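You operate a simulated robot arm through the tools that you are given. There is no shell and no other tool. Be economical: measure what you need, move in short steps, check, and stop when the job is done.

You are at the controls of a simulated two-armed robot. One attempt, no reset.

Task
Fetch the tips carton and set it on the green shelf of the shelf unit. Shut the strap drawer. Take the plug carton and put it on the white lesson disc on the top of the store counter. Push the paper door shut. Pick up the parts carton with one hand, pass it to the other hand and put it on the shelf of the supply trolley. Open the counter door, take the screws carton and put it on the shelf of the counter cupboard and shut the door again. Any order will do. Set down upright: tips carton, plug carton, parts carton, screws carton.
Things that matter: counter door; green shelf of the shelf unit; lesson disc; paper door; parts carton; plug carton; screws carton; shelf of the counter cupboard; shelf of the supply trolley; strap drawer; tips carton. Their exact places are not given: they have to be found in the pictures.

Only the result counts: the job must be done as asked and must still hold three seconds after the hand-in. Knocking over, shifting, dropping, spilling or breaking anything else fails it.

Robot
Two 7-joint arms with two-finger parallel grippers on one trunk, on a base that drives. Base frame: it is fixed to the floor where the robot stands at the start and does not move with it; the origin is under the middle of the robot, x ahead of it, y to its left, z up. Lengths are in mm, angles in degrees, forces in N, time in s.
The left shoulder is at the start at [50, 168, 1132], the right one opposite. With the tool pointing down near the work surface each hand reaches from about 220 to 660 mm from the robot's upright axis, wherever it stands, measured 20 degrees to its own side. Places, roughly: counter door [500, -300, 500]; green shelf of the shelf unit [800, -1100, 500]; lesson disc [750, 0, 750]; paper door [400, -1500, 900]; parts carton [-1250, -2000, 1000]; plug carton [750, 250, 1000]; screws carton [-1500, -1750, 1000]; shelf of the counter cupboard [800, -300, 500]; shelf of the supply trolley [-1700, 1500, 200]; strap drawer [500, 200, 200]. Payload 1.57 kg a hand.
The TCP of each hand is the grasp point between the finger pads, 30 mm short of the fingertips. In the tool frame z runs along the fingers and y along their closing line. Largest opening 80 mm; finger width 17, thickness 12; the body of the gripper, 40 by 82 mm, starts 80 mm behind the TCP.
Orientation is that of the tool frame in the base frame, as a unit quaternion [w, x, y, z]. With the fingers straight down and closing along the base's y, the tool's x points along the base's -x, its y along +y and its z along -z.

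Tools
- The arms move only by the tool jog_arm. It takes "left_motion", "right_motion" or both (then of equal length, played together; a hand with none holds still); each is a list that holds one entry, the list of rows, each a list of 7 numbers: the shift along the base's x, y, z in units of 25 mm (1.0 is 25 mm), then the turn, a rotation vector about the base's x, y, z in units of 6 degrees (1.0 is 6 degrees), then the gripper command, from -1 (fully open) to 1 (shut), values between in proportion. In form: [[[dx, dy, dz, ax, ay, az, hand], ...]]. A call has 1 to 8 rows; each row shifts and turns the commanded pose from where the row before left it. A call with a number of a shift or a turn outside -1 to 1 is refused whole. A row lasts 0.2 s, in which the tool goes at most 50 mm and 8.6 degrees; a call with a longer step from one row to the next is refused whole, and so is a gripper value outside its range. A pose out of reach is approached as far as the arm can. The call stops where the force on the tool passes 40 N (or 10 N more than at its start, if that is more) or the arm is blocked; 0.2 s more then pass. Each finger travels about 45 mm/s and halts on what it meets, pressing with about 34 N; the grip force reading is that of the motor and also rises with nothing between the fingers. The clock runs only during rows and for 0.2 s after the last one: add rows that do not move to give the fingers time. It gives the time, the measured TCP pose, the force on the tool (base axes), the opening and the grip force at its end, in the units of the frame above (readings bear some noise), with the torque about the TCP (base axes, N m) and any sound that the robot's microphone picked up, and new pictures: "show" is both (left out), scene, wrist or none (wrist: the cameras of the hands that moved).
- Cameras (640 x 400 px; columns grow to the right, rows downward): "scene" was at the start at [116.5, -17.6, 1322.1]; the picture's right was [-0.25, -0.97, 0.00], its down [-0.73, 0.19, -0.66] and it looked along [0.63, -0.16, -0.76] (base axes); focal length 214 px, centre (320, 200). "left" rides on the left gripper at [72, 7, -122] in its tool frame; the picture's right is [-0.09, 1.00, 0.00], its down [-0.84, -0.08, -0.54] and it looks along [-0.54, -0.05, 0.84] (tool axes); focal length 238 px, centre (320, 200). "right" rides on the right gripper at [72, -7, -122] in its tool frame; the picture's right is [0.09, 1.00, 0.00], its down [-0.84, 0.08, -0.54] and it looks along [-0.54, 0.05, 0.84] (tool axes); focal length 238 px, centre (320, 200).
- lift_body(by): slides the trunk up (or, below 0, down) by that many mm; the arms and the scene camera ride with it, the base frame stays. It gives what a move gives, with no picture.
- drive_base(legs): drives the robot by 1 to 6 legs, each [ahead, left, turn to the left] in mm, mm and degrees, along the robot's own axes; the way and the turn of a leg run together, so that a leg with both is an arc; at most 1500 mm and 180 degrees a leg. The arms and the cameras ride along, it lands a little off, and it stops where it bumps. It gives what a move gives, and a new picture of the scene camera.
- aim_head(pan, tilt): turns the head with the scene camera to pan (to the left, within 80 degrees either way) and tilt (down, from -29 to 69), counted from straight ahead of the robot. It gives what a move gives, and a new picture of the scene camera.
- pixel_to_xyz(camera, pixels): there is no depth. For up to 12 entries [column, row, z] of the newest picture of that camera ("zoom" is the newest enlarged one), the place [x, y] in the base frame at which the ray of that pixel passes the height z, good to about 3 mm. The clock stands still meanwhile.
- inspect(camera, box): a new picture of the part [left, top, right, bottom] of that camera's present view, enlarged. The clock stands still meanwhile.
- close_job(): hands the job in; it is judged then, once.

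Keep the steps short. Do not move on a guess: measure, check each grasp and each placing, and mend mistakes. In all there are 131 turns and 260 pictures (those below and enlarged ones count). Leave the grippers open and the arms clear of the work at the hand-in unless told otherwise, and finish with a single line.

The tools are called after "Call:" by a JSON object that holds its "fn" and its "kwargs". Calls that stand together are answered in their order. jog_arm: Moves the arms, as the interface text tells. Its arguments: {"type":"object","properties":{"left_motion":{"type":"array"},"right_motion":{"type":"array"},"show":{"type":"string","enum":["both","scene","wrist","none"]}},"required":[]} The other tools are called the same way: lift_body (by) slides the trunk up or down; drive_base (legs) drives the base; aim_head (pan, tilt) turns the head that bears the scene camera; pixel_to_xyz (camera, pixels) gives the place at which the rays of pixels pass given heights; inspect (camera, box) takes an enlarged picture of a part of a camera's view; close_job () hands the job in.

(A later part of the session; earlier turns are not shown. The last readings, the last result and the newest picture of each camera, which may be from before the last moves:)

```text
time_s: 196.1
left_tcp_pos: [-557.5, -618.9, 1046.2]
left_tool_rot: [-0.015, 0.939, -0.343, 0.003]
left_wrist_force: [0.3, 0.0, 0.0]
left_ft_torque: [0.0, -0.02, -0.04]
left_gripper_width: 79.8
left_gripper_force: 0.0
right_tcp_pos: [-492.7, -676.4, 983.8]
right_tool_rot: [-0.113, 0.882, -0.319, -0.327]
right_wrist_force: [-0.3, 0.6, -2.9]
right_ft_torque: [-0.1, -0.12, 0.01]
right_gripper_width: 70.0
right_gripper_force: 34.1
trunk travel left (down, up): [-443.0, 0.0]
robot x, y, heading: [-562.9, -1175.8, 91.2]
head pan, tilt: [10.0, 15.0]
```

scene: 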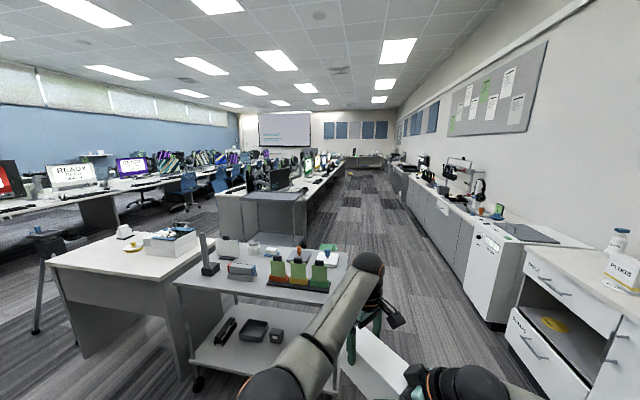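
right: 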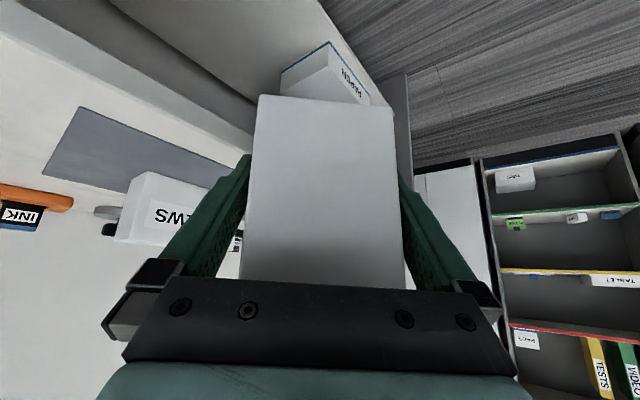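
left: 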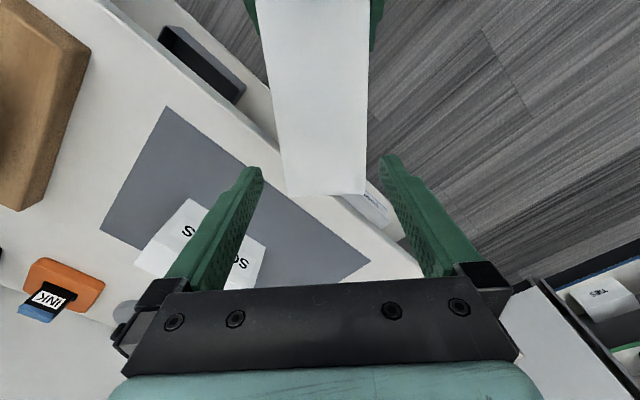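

I move a bit more to the right and then drive north along the aisle.

Call:
{"fn": "drive_base", "kwargs": {"legs": [[0, -280, -1], [1450, 0, 0], [500, 0, 0]]}}

Call:
{"fn": "aim_head", "kwargs": {"pan": 55, "tilt": 35}}

```text
time_s: 208.5
left_tcp_pos: [-239.5, 1346.5, 1046.0]
left_tool_rot: [-0.013, 0.932, -0.362, 0.005]
left_wrist_force: [-0.4, -0.1, 0.0]
left_ft_torque: [0.0, 0.02, 0.01]
left_gripper_width: 80.0
left_gripper_force: 0.0
right_tcp_pos: [-177.0, 1287.3, 985.0]
right_tool_rot: [-0.119, 0.875, -0.338, -0.324]
right_wrist_force: [0.7, 0.5, -2.8]
right_ft_torque: [-0.08, -0.1, 0.02]
right_gripper_width: 69.8
right_gripper_force: 33.7
trunk travel left (down, up): [-443.0, 0.0]
robot x, y, heading: [-267.9, 783.2, 88.8]
head pan, tilt: [10.0, 15.0]
```

scene: 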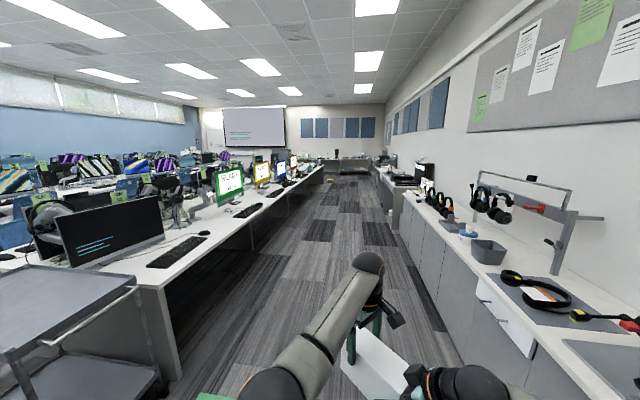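

```text
time_s: 209.6
left_tcp_pos: [-238.6, 1346.8, 1046.3]
left_tool_rot: [-0.014, 0.932, -0.363, 0.004]
left_wrist_force: [-0.3, 0.5, 0.2]
left_ft_torque: [0.02, 0.0, -0.02]
left_gripper_width: 79.8
left_gripper_force: 0.1
right_tcp_pos: [-176.1, 1287.3, 983.7]
right_tool_rot: [-0.12, 0.875, -0.338, -0.324]
right_wrist_force: [0.2, 0.3, -3.0]
right_ft_torque: [-0.12, -0.13, -0.02]
right_gripper_width: 69.9
right_gripper_force: 34.1
trunk travel left (down, up): [-443.0, 0.0]
robot x, y, heading: [-268.2, 783.4, 88.9]
head pan, tilt: [55.0, 35.0]
```

scene: 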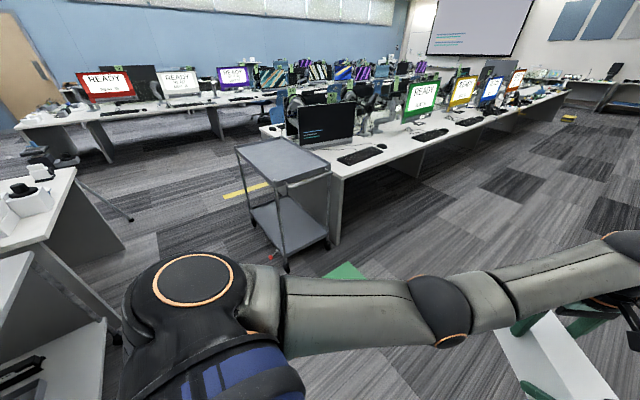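

Call:
{"fn": "inspect", "kwargs": {"camera": "scene", "box": [210, 120, 370, 290]}}

```text
2.35 times, centred on (290, 205) of scene
```

zoom: 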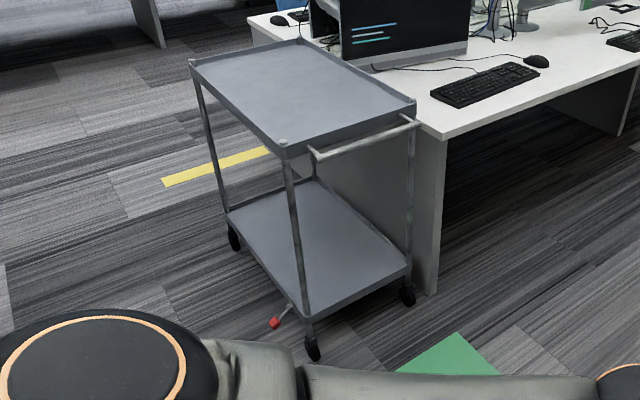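

Call:
{"fn": "pixel_to_xyz", "kwargs": {"camera": "zoom", "pixels": [[313, 360, 0], [408, 306, 0], [234, 250, 0], [312, 318, 150], [312, 318, 250], [410, 265, 150], [410, 265, 250], [228, 215, 150], [228, 215, 250], [288, 150, 800], [288, 150, 900], [419, 122, 800]]}}

```text
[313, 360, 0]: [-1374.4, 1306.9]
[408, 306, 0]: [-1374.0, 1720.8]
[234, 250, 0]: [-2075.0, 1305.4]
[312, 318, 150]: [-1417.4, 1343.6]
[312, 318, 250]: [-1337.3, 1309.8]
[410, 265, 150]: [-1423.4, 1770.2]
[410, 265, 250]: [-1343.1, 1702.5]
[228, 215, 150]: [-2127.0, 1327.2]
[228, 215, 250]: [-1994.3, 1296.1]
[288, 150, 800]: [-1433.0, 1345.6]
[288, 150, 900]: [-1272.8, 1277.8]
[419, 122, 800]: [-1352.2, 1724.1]
```

The trolley shelf spans x -2080..-1374 and y 1300..1720, at z≈200. I tuck the left hand aside, lower the trunk fully, then lower the right hand while still in open space.

Call:
{"fn": "jog_arm", "kwargs": {"left_motion": [[[-1, -1, 0, 0, 0, 0, -1], [-1, -1, 0, 0, 0, 0, -1], [-1, -1, 0, 0, 0, 0, -1], [-1, -1, 0, 0, 0, 0, -1], [-1, -1, 0, 0, 0, 0, -1], [-1, -1, 0, 0, 0, 0, -1], [-1, -1, 0, 0, 0, 0, -1], [-1, -1, 0, 0, 0, 0, -1]]], "show": "none"}}

Call:
{"fn": "lift_body", "kwargs": {"by": -443}}

Call:
{"fn": "jog_arm", "kwargs": {"right_motion": [[[0, 0, -1, 0, 0, 0, 1], [0, 0, -1, 0, 0, 0, 1], [0, 0, -1, 0, 0, 0, 1], [0, 0, -1, 0, 0, 0, 1], [0, 0, -1, 0, 0, 0, 1], [0, 0, -1, 0, 0, 0, 1], [0, 0, -1, 0, 0, 0, 1], [0, 0, -1, 0, 0, 0, 1]]], "show": "none"}}

Call:
{"fn": "aim_head", "kwargs": {"pan": 0, "tilt": 55}}

```text
time_s: 211.4
left_tcp_pos: [-262.9, 1325.4, 1049.5]
left_tool_rot: [-0.023, 0.932, -0.363, 0.004]
left_wrist_force: [4.9, 32.5, 7.3]
left_ft_torque: [1.11, -0.34, 0.98]
left_gripper_width: 80.2
left_gripper_force: 0.0
left hand out of reach, approached as far as the arm can: row 2, 3, 4, 5, 6, 7, 8
right_tcp_pos: [-179.3, 1281.1, 981.4]
right_tool_rot: [-0.114, 0.879, -0.334, -0.322]
right_wrist_force: [-5.5, -32.5, -9.7]
right_ft_torque: [0.79, -0.73, 2.0]
right_gripper_width: 74.3
right_gripper_force: 34.5
trunk travel left (down, up): [-443.0, 0.0]
robot x, y, heading: [-273.8, 787.0, 89.1]
head pan, tilt: [55.0, 35.0]
```

```text
refused: -443 is not a number from -400 to 400
```

```text
time_s: 213.2
left_tcp_pos: [-264.4, 1322.3, 1049.3]
left_tool_rot: [-0.014, 0.932, -0.363, 0.004]
left_wrist_force: [-0.5, 0.0, 0.5]
left_ft_torque: [0.02, -0.01, -0.02]
left_gripper_width: 79.8
left_gripper_force: 0.0
right_tcp_pos: [-177.8, 1289.6, 785.4]
right_tool_rot: [-0.12, 0.875, -0.338, -0.325]
right_wrist_force: [0.1, -0.7, -2.4]
right_ft_torque: [-0.12, -0.09, 0.02]
right_gripper_width: 71.6
right_gripper_force: 34.4
trunk travel left (down, up): [-443.0, 0.0]
robot x, y, heading: [-266.9, 786.7, 88.7]
head pan, tilt: [55.0, 35.0]
```

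```text
time_s: 214.5
left_tcp_pos: [-264.0, 1322.6, 1049.1]
left_tool_rot: [-0.014, 0.932, -0.362, 0.004]
left_wrist_force: [-0.4, 0.5, 0.1]
left_ft_torque: [0.02, 0.0, -0.01]
left_gripper_width: 80.0
left_gripper_force: 0.0
right_tcp_pos: [-178.8, 1289.7, 784.9]
right_tool_rot: [-0.119, 0.876, -0.338, -0.324]
right_wrist_force: [0.4, 0.2, -1.8]
right_ft_torque: [-0.11, -0.14, 0.02]
right_gripper_width: 71.6
right_gripper_force: 34.0
trunk travel left (down, up): [-443.0, 0.0]
robot x, y, heading: [-272.3, 784.4, 88.5]
head pan, tilt: [0.0, 55.0]
```

scene: 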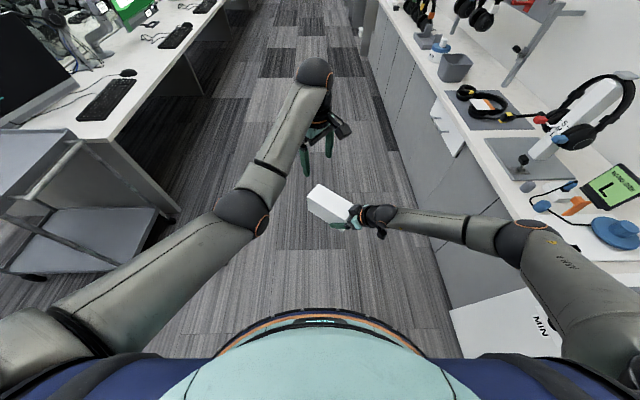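

The left hand bumped against the carton. The right hand is now clear below it, so I check how the carton sits.

Call:
{"fn": "inspect", "kwargs": {"camera": "right", "box": [0, 0, 640, 400]}}

Call:
{"fn": "inspect", "kwargs": {"camera": "scene", "box": [260, 140, 420, 260]}}

```text
1.00 times, centred on (320, 200) of right (not enlarged: the box is as wide or as high as the picture)
```

zoom: 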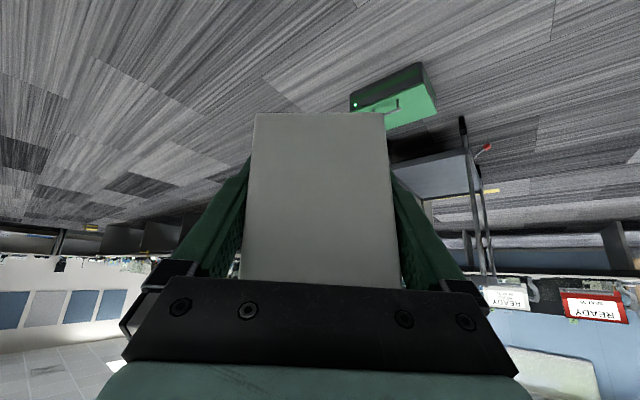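

```text
3.33 times, centred on (340, 200) of scene
```

zoom: 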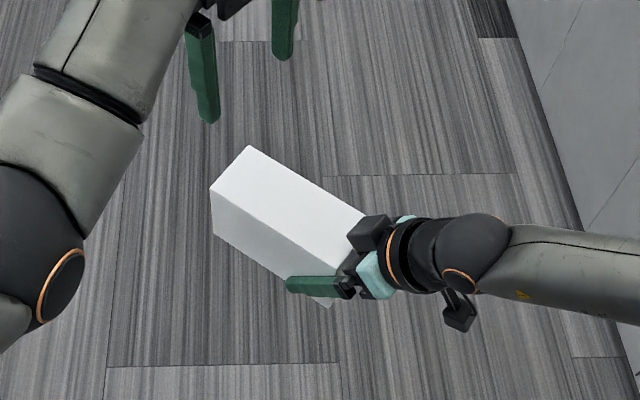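

The carton is still held squarely. I now retract the left hand (its way is free) and lower the trunk.

Call:
{"fn": "jog_arm", "kwargs": {"left_motion": [[[-0.6, -0.8, 0, 0, 0, 0, -1], [-0.6, -0.8, 0, 0, 0, 0, -1], [-0.6, -0.8, 0, 0, 0, 0, -1], [-0.6, -0.8, 0, 0, 0, 0, -1], [-0.6, -0.8, 0, 0, 0, 0, -1], [-0.6, -0.8, 0, 0, 0, 0, -1], [-0.6, -0.8, 0, 0, 0, 0, -1], [-0.6, -0.8, 0, 0, 0, 0, -1]]], "show": "none"}}

Call:
{"fn": "lift_body", "kwargs": {"by": -380}}

Call:
{"fn": "aim_head", "kwargs": {"pan": 0, "tilt": 56}}

```text
time_s: 216.3
left_tcp_pos: [-386.0, 1167.1, 1050.9]
left_tool_rot: [-0.014, 0.932, -0.362, 0.004]
left_wrist_force: [0.5, 0.0, -0.8]
left_ft_torque: [-0.02, 0.01, 0.02]
left_gripper_width: 79.9
left_gripper_force: 0.1
right_tcp_pos: [-177.9, 1289.9, 785.4]
right_tool_rot: [-0.119, 0.876, -0.338, -0.324]
right_wrist_force: [-0.2, 0.3, -3.7]
right_ft_torque: [-0.07, -0.12, -0.01]
right_gripper_width: 71.5
right_gripper_force: 33.6
trunk travel left (down, up): [-443.0, 0.0]
robot x, y, heading: [-266.6, 787.9, 88.7]
head pan, tilt: [0.0, 55.0]
```

```text
time_s: 219.9
left_tcp_pos: [-384.7, 1166.6, 669.7]
left_tool_rot: [-0.014, 0.932, -0.362, 0.004]
left_wrist_force: [0.8, 0.8, -0.2]
left_ft_torque: [0.02, -0.01, -0.03]
left_gripper_width: 80.0
left_gripper_force: 0.1
right_tcp_pos: [-177.9, 1289.7, 403.1]
right_tool_rot: [-0.12, 0.876, -0.337, -0.324]
right_wrist_force: [0.5, -0.2, -3.3]
right_ft_torque: [-0.1, -0.12, 0.0]
right_gripper_width: 71.6
right_gripper_force: 33.9
trunk travel left (down, up): [-63.0, 380.0]
robot x, y, heading: [-269.8, 787.3, 88.8]
head pan, tilt: [0.0, 55.0]
```

```text
time_s: 220.6
left_tcp_pos: [-384.0, 1167.1, 670.3]
left_tool_rot: [-0.015, 0.932, -0.363, 0.004]
left_wrist_force: [0.5, -0.2, -0.2]
left_ft_torque: [0.01, -0.02, 0.02]
left_gripper_width: 79.8
left_gripper_force: 0.1
right_tcp_pos: [-178.4, 1289.5, 404.2]
right_tool_rot: [-0.119, 0.876, -0.338, -0.324]
right_wrist_force: [-0.2, 0.1, -2.4]
right_ft_torque: [-0.08, -0.09, 0.01]
right_gripper_width: 71.4
right_gripper_force: 33.7
trunk travel left (down, up): [-63.0, 380.0]
robot x, y, heading: [-267.3, 785.2, 88.6]
head pan, tilt: [0.0, 56.0]
```

scene: 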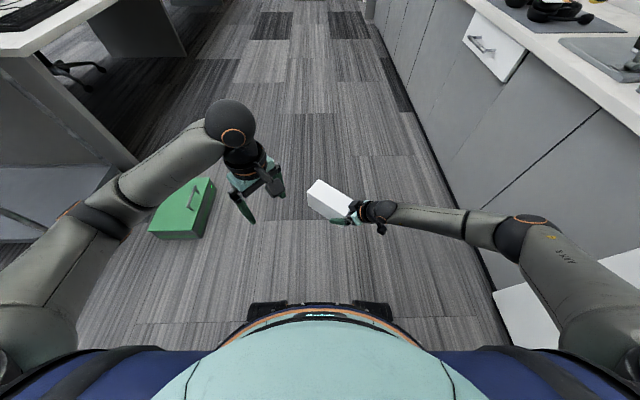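

Call:
{"fn": "pixel_to_xyz", "kwargs": {"camera": "scene", "pixels": [[150, 237, 0], [197, 240, 0], [215, 190, 0], [185, 182, 160], [200, 210, 160]]}}

Call:
{"fn": "drive_base", "kwargs": {"legs": [[0, -60, 1]]}}

```text
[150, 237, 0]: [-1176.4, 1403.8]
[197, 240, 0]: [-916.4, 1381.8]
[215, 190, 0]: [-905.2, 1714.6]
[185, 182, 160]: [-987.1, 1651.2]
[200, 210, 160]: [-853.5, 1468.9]
```

```text
time_s: 221.8
left_tcp_pos: [-331.6, 1164.9, 671.3]
left_tool_rot: [-0.014, 0.934, -0.356, 0.004]
left_wrist_force: [-0.2, 0.1, 0.2]
left_ft_torque: [0.0, -0.01, 0.03]
left_gripper_width: 80.1
left_gripper_force: 0.1
right_tcp_pos: [-126.4, 1289.8, 404.7]
right_tool_rot: [-0.117, 0.878, -0.331, -0.325]
right_wrist_force: [0.6, 0.1, -2.5]
right_ft_torque: [-0.03, -0.12, 0.02]
right_gripper_width: 71.5
right_gripper_force: 34.4
trunk travel left (down, up): [-63.0, 380.0]
robot x, y, heading: [-213.5, 783.5, 89.6]
head pan, tilt: [0.0, 56.0]
```

scene: 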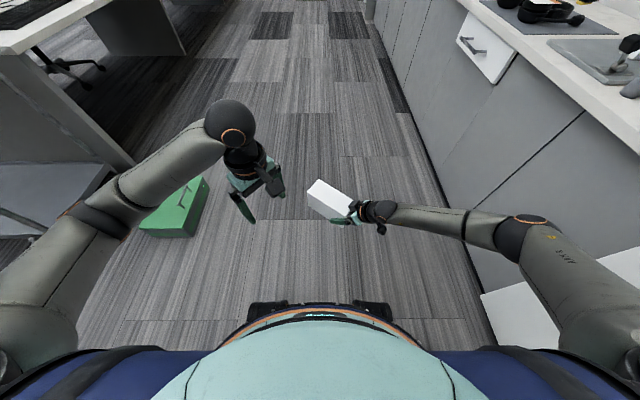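

The green case on the floor is at y>1390, so it's clear. I step back to y≈640, then strafe left to the trolley front.

Call:
{"fn": "drive_base", "kwargs": {"legs": [[-145, 0, 0], [0, 1000, 0.4], [0, 520, 0]]}}

Call:
{"fn": "aim_head", "kwargs": {"pan": 0, "tilt": 45}}

```text
time_s: 236.3
left_tcp_pos: [-1838.1, 1013.9, 671.4]
left_tool_rot: [-0.016, 0.938, -0.347, 0.004]
left_wrist_force: [-0.4, 0.6, -0.6]
left_ft_torque: [-0.02, 0.02, 0.0]
left_gripper_width: 80.1
left_gripper_force: 0.0
right_tcp_pos: [-1634.4, 1142.6, 404.5]
right_tool_rot: [-0.115, 0.881, -0.324, -0.325]
right_wrist_force: [0.2, 0.9, -2.6]
right_ft_torque: [-0.06, -0.13, -0.01]
right_gripper_width: 71.0
right_gripper_force: 34.1
trunk travel left (down, up): [-63.0, 380.0]
robot x, y, heading: [-1709.5, 635.8, 90.4]
head pan, tilt: [0.0, 56.0]
```

scene: 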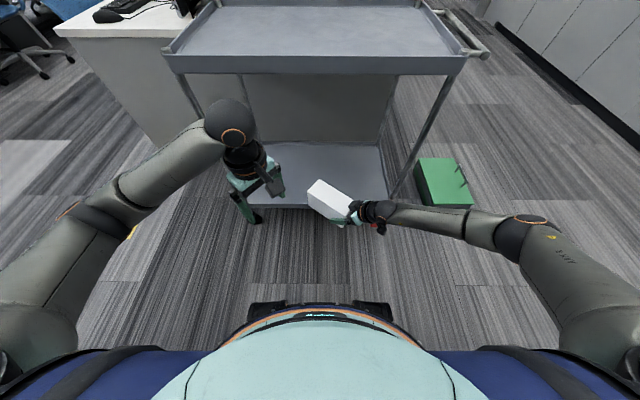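

```text
time_s: 237.0
left_tcp_pos: [-1837.4, 1012.6, 670.9]
left_tool_rot: [-0.014, 0.937, -0.348, 0.004]
left_wrist_force: [0.5, 0.0, -0.3]
left_ft_torque: [0.03, 0.04, 0.01]
left_gripper_width: 79.9
left_gripper_force: 0.1
right_tcp_pos: [-1633.6, 1140.8, 403.5]
right_tool_rot: [-0.114, 0.881, -0.323, -0.326]
right_wrist_force: [-0.1, 0.4, -2.7]
right_ft_torque: [-0.13, -0.13, 0.0]
right_gripper_width: 71.1
right_gripper_force: 33.8
trunk travel left (down, up): [-63.0, 380.0]
robot x, y, heading: [-1711.9, 639.9, 90.2]
head pan, tilt: [0.0, 45.0]
```

scene: 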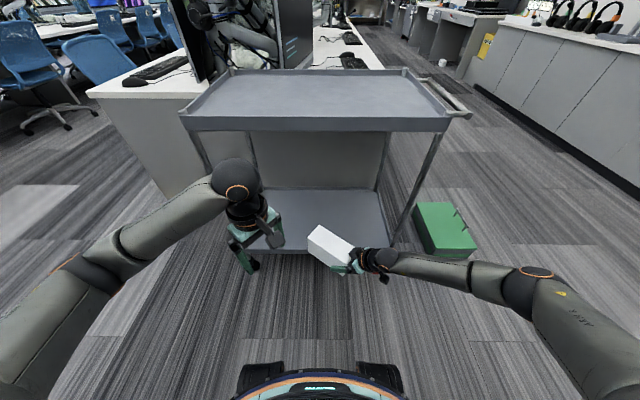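

Call:
{"fn": "pixel_to_xyz", "kwargs": {"camera": "scene", "pixels": [[396, 246, 180], [396, 246, 220], [378, 190, 180], [378, 190, 220], [258, 189, 200], [300, 252, 180], [300, 252, 220], [445, 130, 800], [445, 130, 850]]}}

Call:
{"fn": "inspect", "kwargs": {"camera": "right", "box": [0, 0, 640, 400]}}

```text
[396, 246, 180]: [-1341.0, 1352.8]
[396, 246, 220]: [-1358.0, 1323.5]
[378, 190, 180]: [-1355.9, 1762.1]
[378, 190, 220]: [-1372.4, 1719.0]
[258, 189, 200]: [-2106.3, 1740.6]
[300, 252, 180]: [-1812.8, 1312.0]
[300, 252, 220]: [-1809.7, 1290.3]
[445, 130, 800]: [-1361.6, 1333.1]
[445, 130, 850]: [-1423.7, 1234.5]
```

```text
1.00 times, centred on (320, 200) of right (not enlarged: the box is as wide or as high as the picture)
```

zoom: 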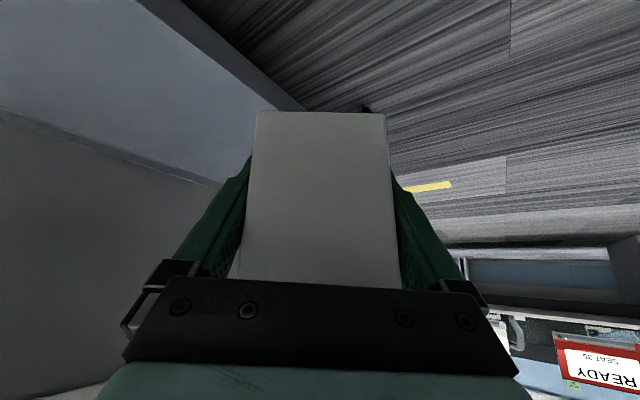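

Shelf front lip is at y≈1305, z≈215. I tuck the left hand back 100 mm, shift left 130 mm, lower the trunk and go ahead.

Call:
{"fn": "jog_arm", "kwargs": {"left_motion": [[[0, -0.9, 0, 0, 0, 0, -1], [0, -0.9, 0, 0, 0, 0, -1], [0, -0.9, 0, 0, 0, 0, -1], [0, -0.9, 0, 0, 0, 0, -1]]], "right_motion": [[[0, 0, -0.8, 0, 0, 0, 1], [0, 0, -0.8, 0, 0, 0, 1], [0, 0, -0.8, 0, 0, 0, 1], [0, 0, -0.8, 0, 0, 0, 1]]], "show": "none"}}

Call:
{"fn": "drive_base", "kwargs": {"legs": [[0, 130, 0], [140, 0, 0]]}}

Call:
{"fn": "aim_head", "kwargs": {"pan": -10, "tilt": 55}}

```text
time_s: 238.0
left_tcp_pos: [-1839.4, 920.3, 669.3]
left_tool_rot: [-0.014, 0.938, -0.347, 0.004]
left_wrist_force: [0.0, -0.7, 0.1]
left_ft_torque: [-0.01, 0.03, -0.01]
left_gripper_width: 80.1
left_gripper_force: 0.2
right_tcp_pos: [-1633.6, 1141.9, 323.3]
right_tool_rot: [-0.113, 0.881, -0.323, -0.327]
right_wrist_force: [0.3, 0.4, -2.7]
right_ft_torque: [-0.11, -0.16, 0.0]
right_gripper_width: 71.0
right_gripper_force: 34.0
trunk travel left (down, up): [-63.0, 380.0]
robot x, y, heading: [-1711.8, 637.9, 90.7]
head pan, tilt: [0.0, 45.0]
```

```text
time_s: 240.7
left_tcp_pos: [-1964.1, 1061.4, 669.6]
left_tool_rot: [-0.014, 0.937, -0.348, 0.003]
left_wrist_force: [0.5, 1.2, -0.5]
left_ft_torque: [-0.02, -0.05, -0.02]
left_gripper_width: 80.1
left_gripper_force: 0.0
right_tcp_pos: [-1758.6, 1282.8, 325.0]
right_tool_rot: [-0.115, 0.881, -0.324, -0.325]
right_wrist_force: [-0.3, -0.4, -2.1]
right_ft_torque: [-0.09, -0.1, 0.01]
right_gripper_width: 70.8
right_gripper_force: 34.0
trunk travel left (down, up): [-63.0, 380.0]
robot x, y, heading: [-1832.4, 774.5, 90.5]
head pan, tilt: [0.0, 45.0]
```

scene: 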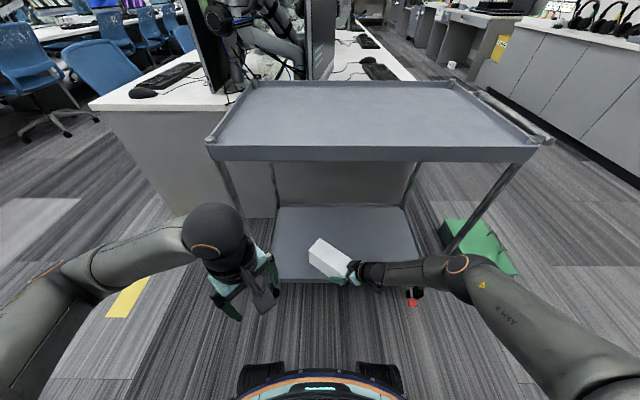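

```text
time_s: 241.4
left_tcp_pos: [-1964.0, 1063.2, 668.8]
left_tool_rot: [-0.015, 0.937, -0.349, 0.003]
left_wrist_force: [0.5, 0.3, 0.7]
left_ft_torque: [0.05, 0.0, 0.03]
left_gripper_width: 80.3
left_gripper_force: 0.0
right_tcp_pos: [-1759.0, 1282.5, 323.9]
right_tool_rot: [-0.114, 0.881, -0.324, -0.326]
right_wrist_force: [-0.2, -0.1, -2.2]
right_ft_torque: [-0.09, -0.13, 0.0]
right_gripper_width: 70.7
right_gripper_force: 33.9
trunk travel left (down, up): [-63.0, 380.0]
robot x, y, heading: [-1839.1, 777.9, 90.4]
head pan, tilt: [-10.0, 55.0]
```

scene: 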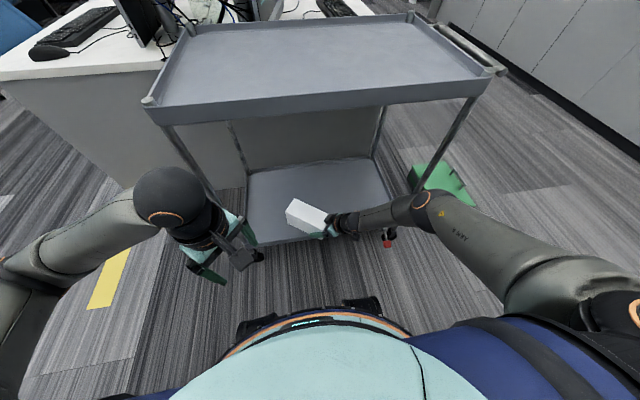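

Call:
{"fn": "pixel_to_xyz", "kwargs": {"camera": "scene", "pixels": [[422, 205, 450], [422, 205, 550], [422, 205, 650], [345, 224, 450], [412, 190, 215], [440, 150, 500]]}}

```text
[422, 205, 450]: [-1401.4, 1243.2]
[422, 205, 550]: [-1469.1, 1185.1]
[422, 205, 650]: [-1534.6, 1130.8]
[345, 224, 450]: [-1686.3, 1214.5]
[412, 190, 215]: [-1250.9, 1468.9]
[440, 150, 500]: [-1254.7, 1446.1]
```

I shift a further 80 mm left so the right elbow clears the post, then go ahead 105 mm.

Call:
{"fn": "drive_base", "kwargs": {"legs": [[0, 80, 0], [105, 0, 0]]}}

Call:
{"fn": "inspect", "kwargs": {"camera": "scene", "box": [200, 140, 480, 300]}}

Call:
{"fn": "inspect", "kwargs": {"camera": "right", "box": [0, 0, 640, 400]}}

```text
time_s: 243.6
left_tcp_pos: [-2046.6, 1166.3, 669.0]
left_tool_rot: [-0.015, 0.937, -0.348, 0.003]
left_wrist_force: [0.3, 0.6, -0.6]
left_ft_torque: [0.04, 0.0, -0.01]
left_gripper_width: 79.9
left_gripper_force: 0.2
right_tcp_pos: [-1842.0, 1386.0, 322.7]
right_tool_rot: [-0.114, 0.881, -0.324, -0.326]
right_wrist_force: [0.2, 0.9, -3.5]
right_ft_torque: [-0.1, -0.11, -0.03]
right_gripper_width: 71.0
right_gripper_force: 33.5
trunk travel left (down, up): [-63.0, 380.0]
robot x, y, heading: [-1921.0, 881.5, 90.6]
head pan, tilt: [-10.0, 55.0]
```

scene: 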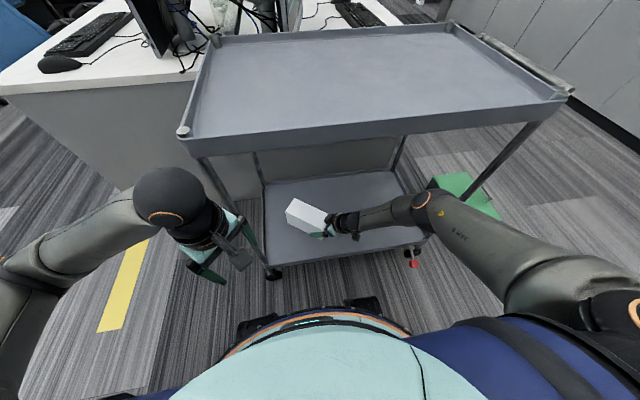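

```text
2.29 times, centred on (340, 220) of scene
```

zoom: 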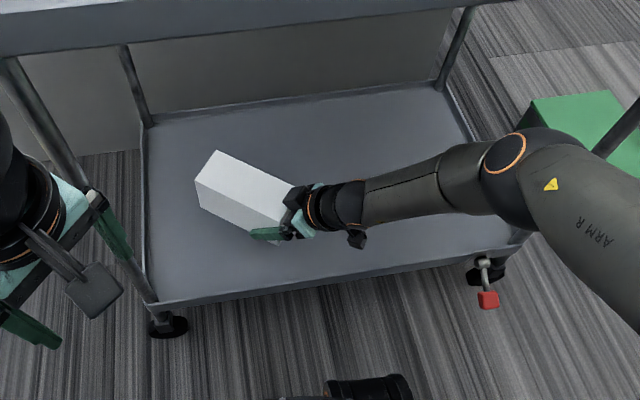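

```text
1.00 times, centred on (320, 200) of right (not enlarged: the box is as wide or as high as the picture)
```

zoom: 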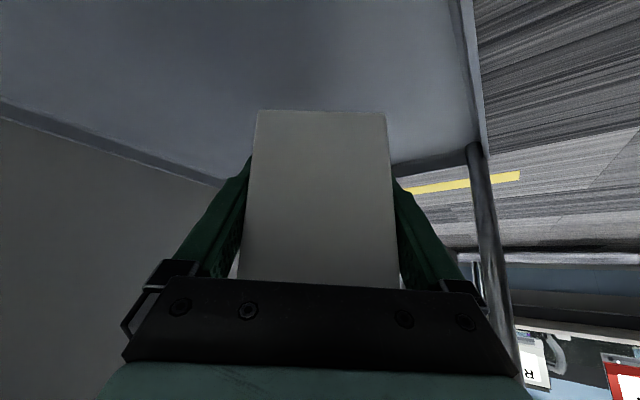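

The carton is well over the shelf. I lower it, first 60 mm and then in small steps.

Call:
{"fn": "jog_arm", "kwargs": {"right_motion": [[[0, 0, -0.8, 0, 0, 0, 1], [0, 0, -0.8, 0, 0, 0, 1], [0, 0, -0.8, 0, 0, 0, 1], [0, 0, 0, 0, 0, 0, 1]]], "show": "none"}}

Call:
{"fn": "jog_arm", "kwargs": {"right_motion": [[[0, 0, -0.2, 0, 0, 0, 1], [0, 0, -0.2, 0, 0, 0, 1], [0, 0, 0, 0, 0, 0, 1]]], "show": "none"}}

```text
time_s: 244.6
left_tcp_pos: [-2046.7, 1165.0, 670.4]
left_tool_rot: [-0.015, 0.938, -0.347, 0.003]
left_wrist_force: [0.1, -0.4, -0.1]
left_ft_torque: [0.0, 0.03, 0.0]
left_gripper_width: 79.8
left_gripper_force: 0.0
right_tcp_pos: [-1841.8, 1386.4, 291.8]
right_tool_rot: [-0.113, 0.881, -0.323, -0.326]
right_wrist_force: [0.6, -1.1, -2.9]
right_ft_torque: [-0.09, -0.12, -0.01]
right_gripper_width: 71.0
right_gripper_force: 34.0
right hand out of reach, approached as far as the arm can: row 2, 3
trunk travel left (down, up): [-63.0, 380.0]
robot x, y, heading: [-1916.6, 881.7, 90.5]
head pan, tilt: [-10.0, 55.0]
```

```text
time_s: 245.4
left_tcp_pos: [-2046.6, 1166.1, 669.1]
left_tool_rot: [-0.015, 0.937, -0.349, 0.003]
left_wrist_force: [-0.5, -0.7, 0.1]
left_ft_torque: [-0.01, 0.02, 0.0]
left_gripper_width: 79.9
left_gripper_force: 0.0
right_tcp_pos: [-1843.1, 1385.3, 285.7]
right_tool_rot: [-0.114, 0.881, -0.323, -0.327]
right_wrist_force: [-0.4, -0.1, -2.1]
right_ft_torque: [-0.1, -0.11, -0.02]
right_gripper_width: 70.8
right_gripper_force: 33.8
right hand out of reach, approached as far as the arm can: row 2
trunk travel left (down, up): [-63.0, 380.0]
robot x, y, heading: [-1918.1, 880.9, 90.6]
head pan, tilt: [-10.0, 55.0]
```

The arm is at its lower limit, so I use the trunk in small steps.

Call:
{"fn": "lift_body", "kwargs": {"by": -30}}

Call:
{"fn": "lift_body", "kwargs": {"by": -8}}

Call:
{"fn": "inspect", "kwargs": {"camera": "right", "box": [100, 20, 520, 280]}}

```text
time_s: 246.2
left_tcp_pos: [-2045.2, 1166.0, 639.0]
left_tool_rot: [-0.015, 0.937, -0.348, 0.004]
left_wrist_force: [-0.2, 0.1, -0.1]
left_ft_torque: [-0.01, -0.01, 0.0]
left_gripper_width: 80.1
left_gripper_force: 0.0
right_tcp_pos: [-1843.7, 1385.9, 256.5]
right_tool_rot: [-0.113, 0.881, -0.323, -0.326]
right_wrist_force: [-1.0, 0.3, -3.0]
right_ft_torque: [-0.07, -0.13, 0.03]
right_gripper_width: 71.1
right_gripper_force: 33.6
trunk travel left (down, up): [-33.0, 410.0]
robot x, y, heading: [-1918.1, 881.1, 90.7]
head pan, tilt: [-10.0, 55.0]
```

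```text
time_s: 246.7
left_tcp_pos: [-2045.3, 1166.0, 630.7]
left_tool_rot: [-0.015, 0.938, -0.347, 0.004]
left_wrist_force: [0.9, 0.5, -1.3]
left_ft_torque: [-0.05, -0.01, -0.01]
left_gripper_width: 79.8
left_gripper_force: 0.2
right_tcp_pos: [-1843.3, 1386.5, 249.1]
right_tool_rot: [-0.114, 0.881, -0.323, -0.326]
right_wrist_force: [-0.3, -0.2, -2.7]
right_ft_torque: [-0.11, -0.13, -0.03]
right_gripper_width: 70.8
right_gripper_force: 34.1
trunk travel left (down, up): [-25.0, 418.0]
robot x, y, heading: [-1918.7, 880.6, 90.5]
head pan, tilt: [-10.0, 55.0]
```

```text
1.52 times, centred on (310, 150) of right
```

zoom: 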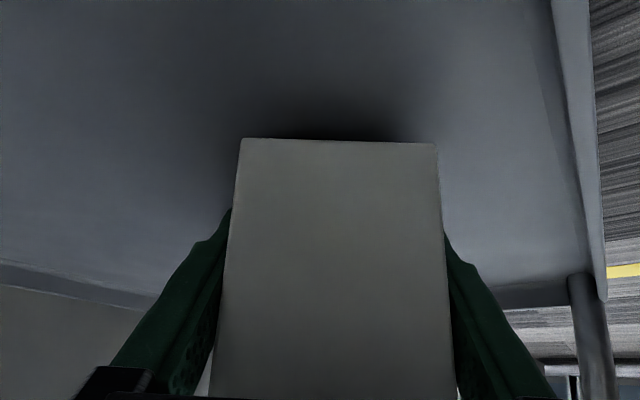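

Call:
{"fn": "lift_body", "kwargs": {"by": -6}}

Call:
{"fn": "lift_body", "kwargs": {"by": -5}}

Call:
{"fn": "lift_body", "kwargs": {"by": -5}}

```text
time_s: 247.3
left_tcp_pos: [-2046.1, 1166.5, 625.0]
left_tool_rot: [-0.015, 0.937, -0.348, 0.003]
left_wrist_force: [0.0, 0.1, 0.8]
left_ft_torque: [0.01, 0.02, 0.02]
left_gripper_width: 80.1
left_gripper_force: 0.1
right_tcp_pos: [-1841.8, 1386.4, 242.5]
right_tool_rot: [-0.114, 0.881, -0.324, -0.327]
right_wrist_force: [0.4, 0.2, -3.1]
right_ft_torque: [-0.09, -0.16, 0.0]
right_gripper_width: 70.5
right_gripper_force: 34.1
trunk travel left (down, up): [-19.0, 424.0]
robot x, y, heading: [-1919.4, 879.0, 90.4]
head pan, tilt: [-10.0, 55.0]
```

```text
time_s: 247.8
left_tcp_pos: [-2046.9, 1166.6, 619.3]
left_tool_rot: [-0.015, 0.938, -0.347, 0.003]
left_wrist_force: [0.8, -0.3, 0.4]
left_ft_torque: [-0.01, 0.0, 0.0]
left_gripper_width: 80.1
left_gripper_force: 0.0
right_tcp_pos: [-1842.8, 1386.8, 237.6]
right_tool_rot: [-0.116, 0.88, -0.324, -0.327]
right_wrist_force: [0.1, -0.9, 2.0]
right_ft_torque: [-0.32, -0.14, 0.04]
right_gripper_width: 70.4
right_gripper_force: 34.2
trunk travel left (down, up): [-14.0, 429.0]
robot x, y, heading: [-1921.8, 878.5, 90.9]
head pan, tilt: [-10.0, 55.0]
```

```text
time_s: 248.3
left_tcp_pos: [-2046.8, 1165.5, 615.2]
left_tool_rot: [-0.015, 0.938, -0.348, 0.004]
left_wrist_force: [0.2, -0.2, -0.1]
left_ft_torque: [-0.02, 0.0, 0.03]
left_gripper_width: 80.3
left_gripper_force: 0.0
right_tcp_pos: [-1843.6, 1387.6, 234.1]
right_tool_rot: [-0.117, 0.881, -0.323, -0.326]
right_wrist_force: [2.0, 0.0, 20.0]
right_ft_torque: [-0.34, -0.79, 0.15]
right_gripper_width: 70.0
right_gripper_force: 33.3
trunk travel left (down, up): [-9.0, 434.0]
robot x, y, heading: [-1916.4, 884.0, 90.5]
head pan, tilt: [-10.0, 55.0]
```

Contact at z≈236 with 20 N. I open the right hand and look.

Call:
{"fn": "jog_arm", "kwargs": {"right_motion": [[[0, 0, 0.05, 0, 0, 0, 0.3], [0, 0, 0, 0, 0, 0, -1], [0, 0, 0, 0, 0, 0, -1], [0, 0, 0, 0, 0, 0, -1], [0, 0, 0, 0, 0, 0, -1]]], "show": "wrist"}}

```text
time_s: 249.6
left_tcp_pos: [-2046.2, 1166.0, 616.1]
left_tool_rot: [-0.015, 0.937, -0.348, 0.003]
left_wrist_force: [-0.1, 0.3, -0.6]
left_ft_torque: [0.03, 0.01, -0.04]
left_gripper_width: 79.9
left_gripper_force: 0.0
right_tcp_pos: [-1844.4, 1385.6, 233.5]
right_tool_rot: [-0.114, 0.881, -0.323, -0.326]
right_wrist_force: [0.0, -0.3, 0.6]
right_ft_torque: [0.0, 0.02, 0.0]
right_gripper_width: 80.0
right_gripper_force: 0.1
trunk travel left (down, up): [-9.0, 434.0]
robot x, y, heading: [-1916.7, 883.3, 90.3]
head pan, tilt: [-10.0, 55.0]
```

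right: 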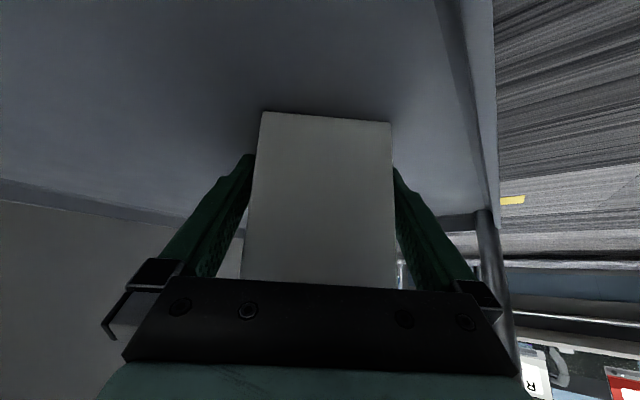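

The carton stands free. I raise the trunk 110 mm so the fingers clear it vertically, then back out.

Call:
{"fn": "lift_body", "kwargs": {"by": 110}}

Call:
{"fn": "drive_base", "kwargs": {"legs": [[-250, 0, 0]]}}

Call:
{"fn": "inspect", "kwargs": {"camera": "scene", "box": [200, 120, 440, 270]}}

```text
time_s: 251.0
left_tcp_pos: [-2046.2, 1166.3, 724.8]
left_tool_rot: [-0.014, 0.937, -0.348, 0.004]
left_wrist_force: [-0.1, -0.6, 0.0]
left_ft_torque: [0.03, 0.01, -0.02]
left_gripper_width: 80.0
left_gripper_force: 0.1
right_tcp_pos: [-1843.1, 1384.7, 344.7]
right_tool_rot: [-0.115, 0.881, -0.324, -0.325]
right_wrist_force: [0.2, 0.3, -0.8]
right_ft_torque: [0.06, 0.0, 0.03]
right_gripper_width: 80.2
right_gripper_force: 0.1
trunk travel left (down, up): [-119.0, 324.0]
robot x, y, heading: [-1918.3, 882.2, 90.5]
head pan, tilt: [-10.0, 55.0]
```

```text
time_s: 252.8
left_tcp_pos: [-2043.3, 912.8, 724.4]
left_tool_rot: [-0.015, 0.938, -0.347, 0.003]
left_wrist_force: [-0.6, 0.9, -0.4]
left_ft_torque: [-0.01, -0.02, -0.04]
left_gripper_width: 80.0
left_gripper_force: 0.1
right_tcp_pos: [-1841.1, 1133.2, 345.0]
right_tool_rot: [-0.115, 0.881, -0.324, -0.325]
right_wrist_force: [0.5, 0.1, -0.3]
right_ft_torque: [-0.04, -0.01, 0.0]
right_gripper_width: 80.1
right_gripper_force: 0.1
trunk travel left (down, up): [-119.0, 324.0]
robot x, y, heading: [-1915.2, 631.3, 90.5]
head pan, tilt: [-10.0, 55.0]
```

scene: 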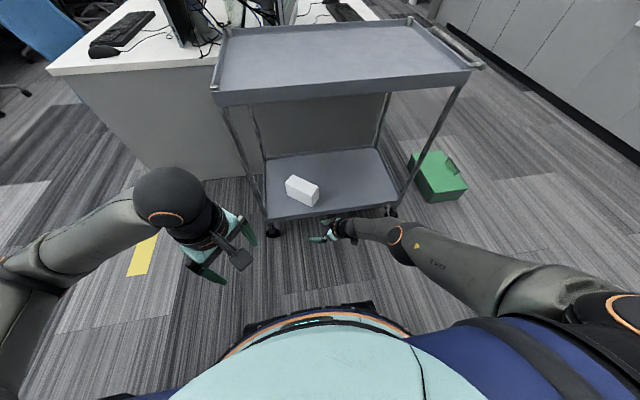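

```text
2.67 times, centred on (320, 195) of scene
```

zoom: 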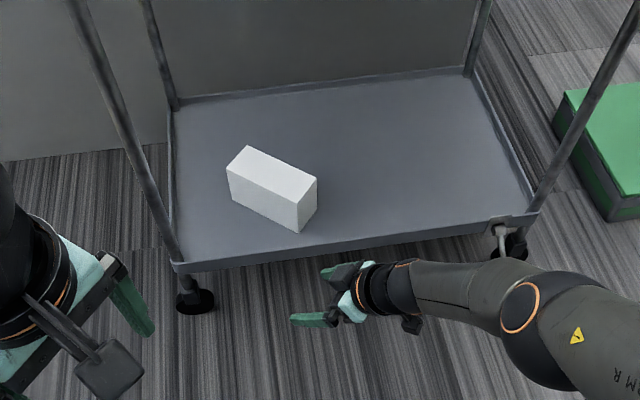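

PARTS stands upright on the trolley shelf. Next is the counter door. I raise the trunk and hands, straighten the left hand, and drive back to the counter.

Call:
{"fn": "lift_body", "kwargs": {"by": 250}}

Call:
{"fn": "jog_arm", "kwargs": {"left_motion": [[[0, 0, 0, 0, 0, -1, -1], [0, 0, 0, 0, 0, -1, -1], [0, 0, 0, 0, 0, -1, -1], [0, 0, 0, 0, 0, -1, -1], [0, 0, 0, 0, 0, -1, -1], [0, 0, 0, 0, 0, -1, -1], [0, 0, 0, 0, 0, -1, -1], [0, 0, 0, 0, 0, -1, -1]]], "right_motion": [[[0, 0, 1, 0, 0, 0, -1], [0, 0, 1, 0, 0, 0, -1], [0, 0, 1, 0, 0, 0, -1], [0, 0, 1, 0, 0, 0, -1], [0, 0, 1, 0, 0, 0, -1], [0, 0, 1, 0, 0, 0, -1], [0, 0, 1, 0, 0, 0, -1], [0, 0, 1, 0, 0, 0, -1]]], "show": "none"}}

Call:
{"fn": "jog_arm", "kwargs": {"right_motion": [[[0.5, 0, 1, 0, 0, 0, -1], [0.5, 0, 1, 0, 0, 0, -1], [0.5, 0, 1, 0, 0, 0, -1], [0.5, 0, 1, 0, 0, 0, -1], [0.5, 0, 1, 0, 0, 0, -1], [0.5, 0, 1, 0, 0, 0, -1]]], "show": "none"}}

Call:
{"fn": "drive_base", "kwargs": {"legs": [[0, -1450, 0], [0, -150, 0], [0, 0, -90], [0, -850, 0]]}}

Call:
{"fn": "aim_head", "kwargs": {"pan": 0, "tilt": 40}}

```text
time_s: 255.4
left_tcp_pos: [-2043.7, 913.6, 975.5]
left_tool_rot: [-0.014, 0.938, -0.348, 0.004]
left_wrist_force: [-0.1, -0.4, -0.5]
left_ft_torque: [0.01, -0.01, 0.01]
left_gripper_width: 80.4
left_gripper_force: 0.0
right_tcp_pos: [-1839.9, 1133.8, 594.6]
right_tool_rot: [-0.114, 0.881, -0.323, -0.326]
right_wrist_force: [1.1, 0.6, -0.1]
right_ft_torque: [-0.01, 0.02, 0.0]
right_gripper_width: 79.8
right_gripper_force: 0.0
trunk travel left (down, up): [-369.0, 74.0]
robot x, y, heading: [-1913.5, 626.0, 90.7]
head pan, tilt: [-10.0, 55.0]
```

```text
time_s: 257.2
left_tcp_pos: [-2043.2, 912.5, 976.3]
left_tool_rot: [-0.012, 0.714, -0.7, 0.009]
left_wrist_force: [-0.3, 0.1, 0.7]
left_ft_torque: [0.0, -0.03, 0.01]
left_gripper_width: 80.0
left_gripper_force: 0.2
right_tcp_pos: [-1841.0, 1132.5, 795.1]
right_tool_rot: [-0.114, 0.881, -0.323, -0.325]
right_wrist_force: [-0.9, 0.1, -0.4]
right_ft_torque: [0.03, 0.02, 0.01]
right_gripper_width: 80.1
right_gripper_force: 0.0
trunk travel left (down, up): [-369.0, 74.0]
robot x, y, heading: [-1916.6, 626.6, 90.7]
head pan, tilt: [-10.0, 55.0]
```

```text
time_s: 258.6
left_tcp_pos: [-2044.6, 914.4, 975.2]
left_tool_rot: [-0.012, 0.715, -0.699, 0.009]
left_wrist_force: [0.3, 0.2, -0.4]
left_ft_torque: [0.03, -0.05, 0.02]
left_gripper_width: 80.0
left_gripper_force: 0.1
right_tcp_pos: [-1766.0, 1131.5, 941.8]
right_tool_rot: [-0.115, 0.881, -0.324, -0.326]
right_wrist_force: [0.0, -0.8, -0.1]
right_ft_torque: [0.05, 0.02, -0.03]
right_gripper_width: 80.2
right_gripper_force: 0.0
trunk travel left (down, up): [-369.0, 74.0]
robot x, y, heading: [-1913.7, 625.6, 90.5]
head pan, tilt: [-10.0, 55.0]
```

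```text
time_s: 284.5
left_tcp_pos: [-4.9, -82.7, 975.0]
left_tool_rot: [0.002, -0.007, 1.0, -0.015]
left_wrist_force: [-0.1, -0.1, -0.3]
left_ft_torque: [-0.02, 0.01, 0.02]
left_gripper_width: 80.0
left_gripper_force: 0.2
right_tcp_pos: [210.1, -361.3, 942.9]
right_tool_rot: [0.312, -0.39, 0.854, 0.148]
right_wrist_force: [0.1, 0.3, 0.3]
right_ft_torque: [0.0, -0.04, 0.01]
right_gripper_width: 79.9
right_gripper_force: 0.0
trunk travel left (down, up): [-369.0, 74.0]
robot x, y, heading: [-290.6, -206.8, -0.1]
head pan, tilt: [-10.0, 55.0]
```

scene: 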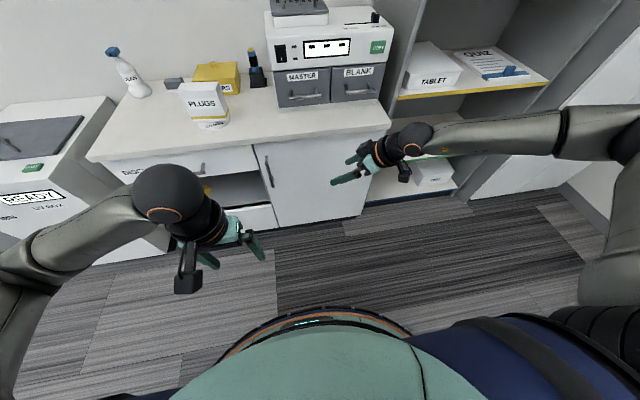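

```text
time_s: 285.2
left_tcp_pos: [-5.3, -82.7, 974.5]
left_tool_rot: [0.001, -0.005, 1.0, -0.015]
left_wrist_force: [-1.3, 1.0, 0.4]
left_ft_torque: [0.01, 0.0, 0.03]
left_gripper_width: 80.0
left_gripper_force: 0.2
right_tcp_pos: [209.7, -362.2, 942.9]
right_tool_rot: [0.312, -0.39, 0.854, 0.147]
right_wrist_force: [0.3, 0.8, -0.4]
right_ft_torque: [0.0, 0.02, 0.0]
right_gripper_width: 80.3
right_gripper_force: 0.1
trunk travel left (down, up): [-369.0, 74.0]
robot x, y, heading: [-291.7, -203.7, 0.1]
head pan, tilt: [0.0, 40.0]
```

scene: 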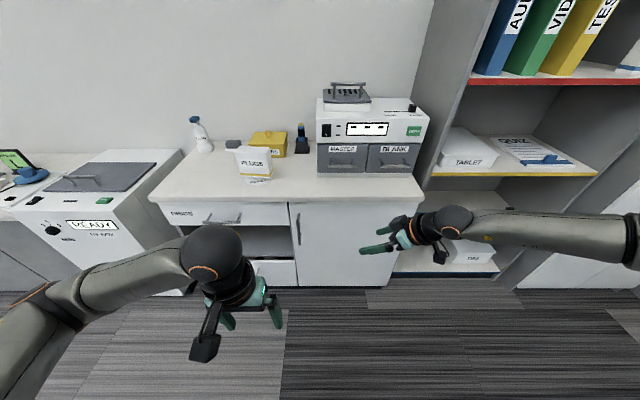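

PLUGS is still standing well. I zoom in on the counter door and its handle.

Call:
{"fn": "inspect", "kwargs": {"camera": "scene", "box": [260, 180, 440, 300]}}

```text
3.33 times, centred on (350, 240) of scene
```

zoom: 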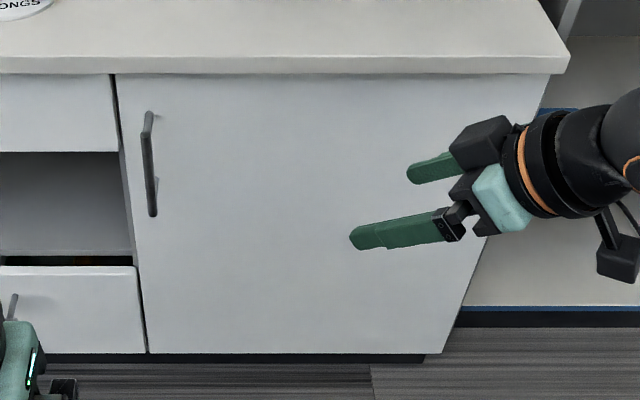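

Call:
{"fn": "pixel_to_xyz", "kwargs": {"camera": "zoom", "pixels": [[148, 118, 700], [148, 118, 800], [152, 213, 550], [152, 213, 650], [115, 77, 800], [148, 352, 100], [148, 352, 150], [437, 352, 100], [437, 352, 150], [560, 72, 830], [128, 200, 600]]}}

```text
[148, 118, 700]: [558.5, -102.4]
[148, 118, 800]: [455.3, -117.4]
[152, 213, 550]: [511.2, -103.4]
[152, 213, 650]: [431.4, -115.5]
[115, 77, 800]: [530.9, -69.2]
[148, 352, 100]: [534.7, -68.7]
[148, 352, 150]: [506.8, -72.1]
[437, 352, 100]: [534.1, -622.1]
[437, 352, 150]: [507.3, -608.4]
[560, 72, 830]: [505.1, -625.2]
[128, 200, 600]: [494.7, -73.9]
```

The door spans y -70..-620 and is hinged on the right. The handle bar is at about (470,-113), z 600–785. I pitch the left hand forward at z≈690 before approaching.

Call:
{"fn": "jog_arm", "kwargs": {"left_motion": [[[1, 0.55, -1, 0, -1, 0, -1], [1, 0.55, -1, 0, -1, 0, -1], [1, 0.55, -1, 0, -1, 0, -1], [1, 0.55, -1, 0, -1, 0, -1], [1, 0.55, -1, 0, -1, 0, -1], [1, 0.55, -1, 0, -1, 0, -1], [1, 0.55, -1, 0, -1, 0, -1], [1, 0.55, -1, 0, -1, 0, -1]]], "show": "none"}}

Call:
{"fn": "jog_arm", "kwargs": {"left_motion": [[[1, 0, -0.85, 0, -1, 0.1, -1], [1, 0, -0.85, 0, 0, 0.1, -1], [1, 0, -0.85, 0, 0, 0, -1], [0.8, 0, -0.85, 0, 0, 0, -1]]], "show": "none"}}

Call:
{"fn": "drive_base", "kwargs": {"legs": [[60, -145, 0]]}}

Call:
{"fn": "inspect", "kwargs": {"camera": "left", "box": [0, 0, 640, 400]}}

```text
time_s: 287.1
left_tcp_pos: [197.7, 30.8, 774.0]
left_tool_rot: [0.409, 0.0, 0.912, -0.015]
left_wrist_force: [0.8, 0.5, 0.1]
left_ft_torque: [0.02, 0.01, 0.0]
left_gripper_width: 80.3
left_gripper_force: 0.1
right_tcp_pos: [210.6, -361.2, 942.7]
right_tool_rot: [0.312, -0.39, 0.854, 0.149]
right_wrist_force: [0.0, 0.1, 0.8]
right_ft_torque: [-0.02, 0.04, 0.05]
right_gripper_width: 79.9
right_gripper_force: 0.1
trunk travel left (down, up): [-369.0, 74.0]
robot x, y, heading: [-291.7, -205.4, -0.1]
head pan, tilt: [0.0, 40.0]
```

```text
time_s: 288.1
left_tcp_pos: [287.6, 26.4, 690.6]
left_tool_rot: [0.456, -0.008, 0.89, -0.011]
left_wrist_force: [0.3, 0.6, 0.2]
left_ft_torque: [0.03, -0.01, 0.0]
left_gripper_width: 80.0
left_gripper_force: 0.0
right_tcp_pos: [210.7, -361.1, 942.7]
right_tool_rot: [0.312, -0.389, 0.854, 0.148]
right_wrist_force: [0.6, 0.3, 0.1]
right_ft_torque: [-0.01, -0.02, 0.03]
right_gripper_width: 80.0
right_gripper_force: 0.1
trunk travel left (down, up): [-369.0, 74.0]
robot x, y, heading: [-292.5, -209.2, 0.1]
head pan, tilt: [0.0, 40.0]
```

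```text
time_s: 290.0
left_tcp_pos: [348.1, -112.7, 690.9]
left_tool_rot: [0.456, -0.01, 0.89, -0.011]
left_wrist_force: [0.5, -0.7, 0.0]
left_ft_torque: [0.03, 0.0, 0.02]
left_gripper_width: 80.1
left_gripper_force: 0.2
right_tcp_pos: [273.2, -502.9, 941.0]
right_tool_rot: [0.312, -0.391, 0.853, 0.148]
right_wrist_force: [0.8, -0.3, 0.5]
right_ft_torque: [0.02, 0.0, 0.02]
right_gripper_width: 79.8
right_gripper_force: 0.0
trunk travel left (down, up): [-369.0, 74.0]
robot x, y, heading: [-228.0, -352.2, 0.3]
head pan, tilt: [0.0, 40.0]
```

scene: 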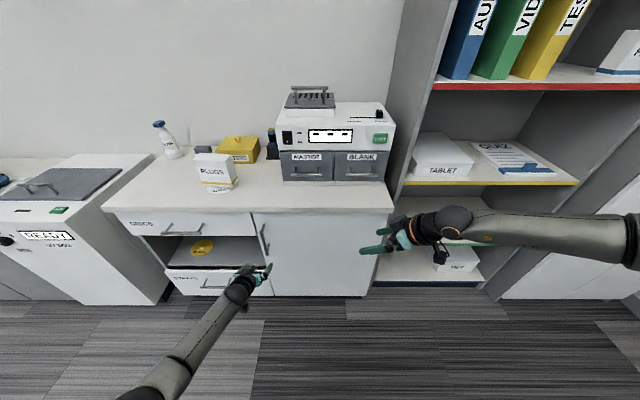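

```text
1.00 times, centred on (320, 200) of left (not enlarged: the box is as wide or as high as the picture)
```

zoom: 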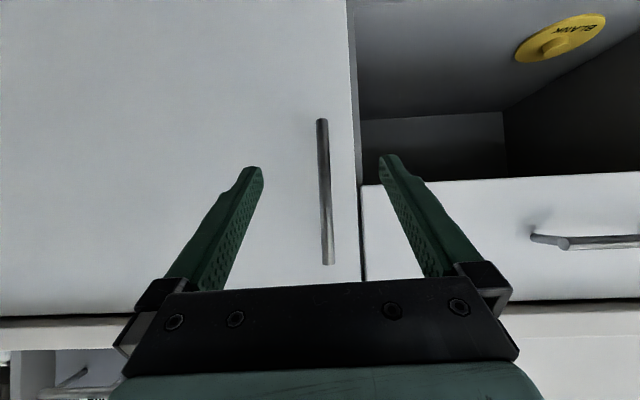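

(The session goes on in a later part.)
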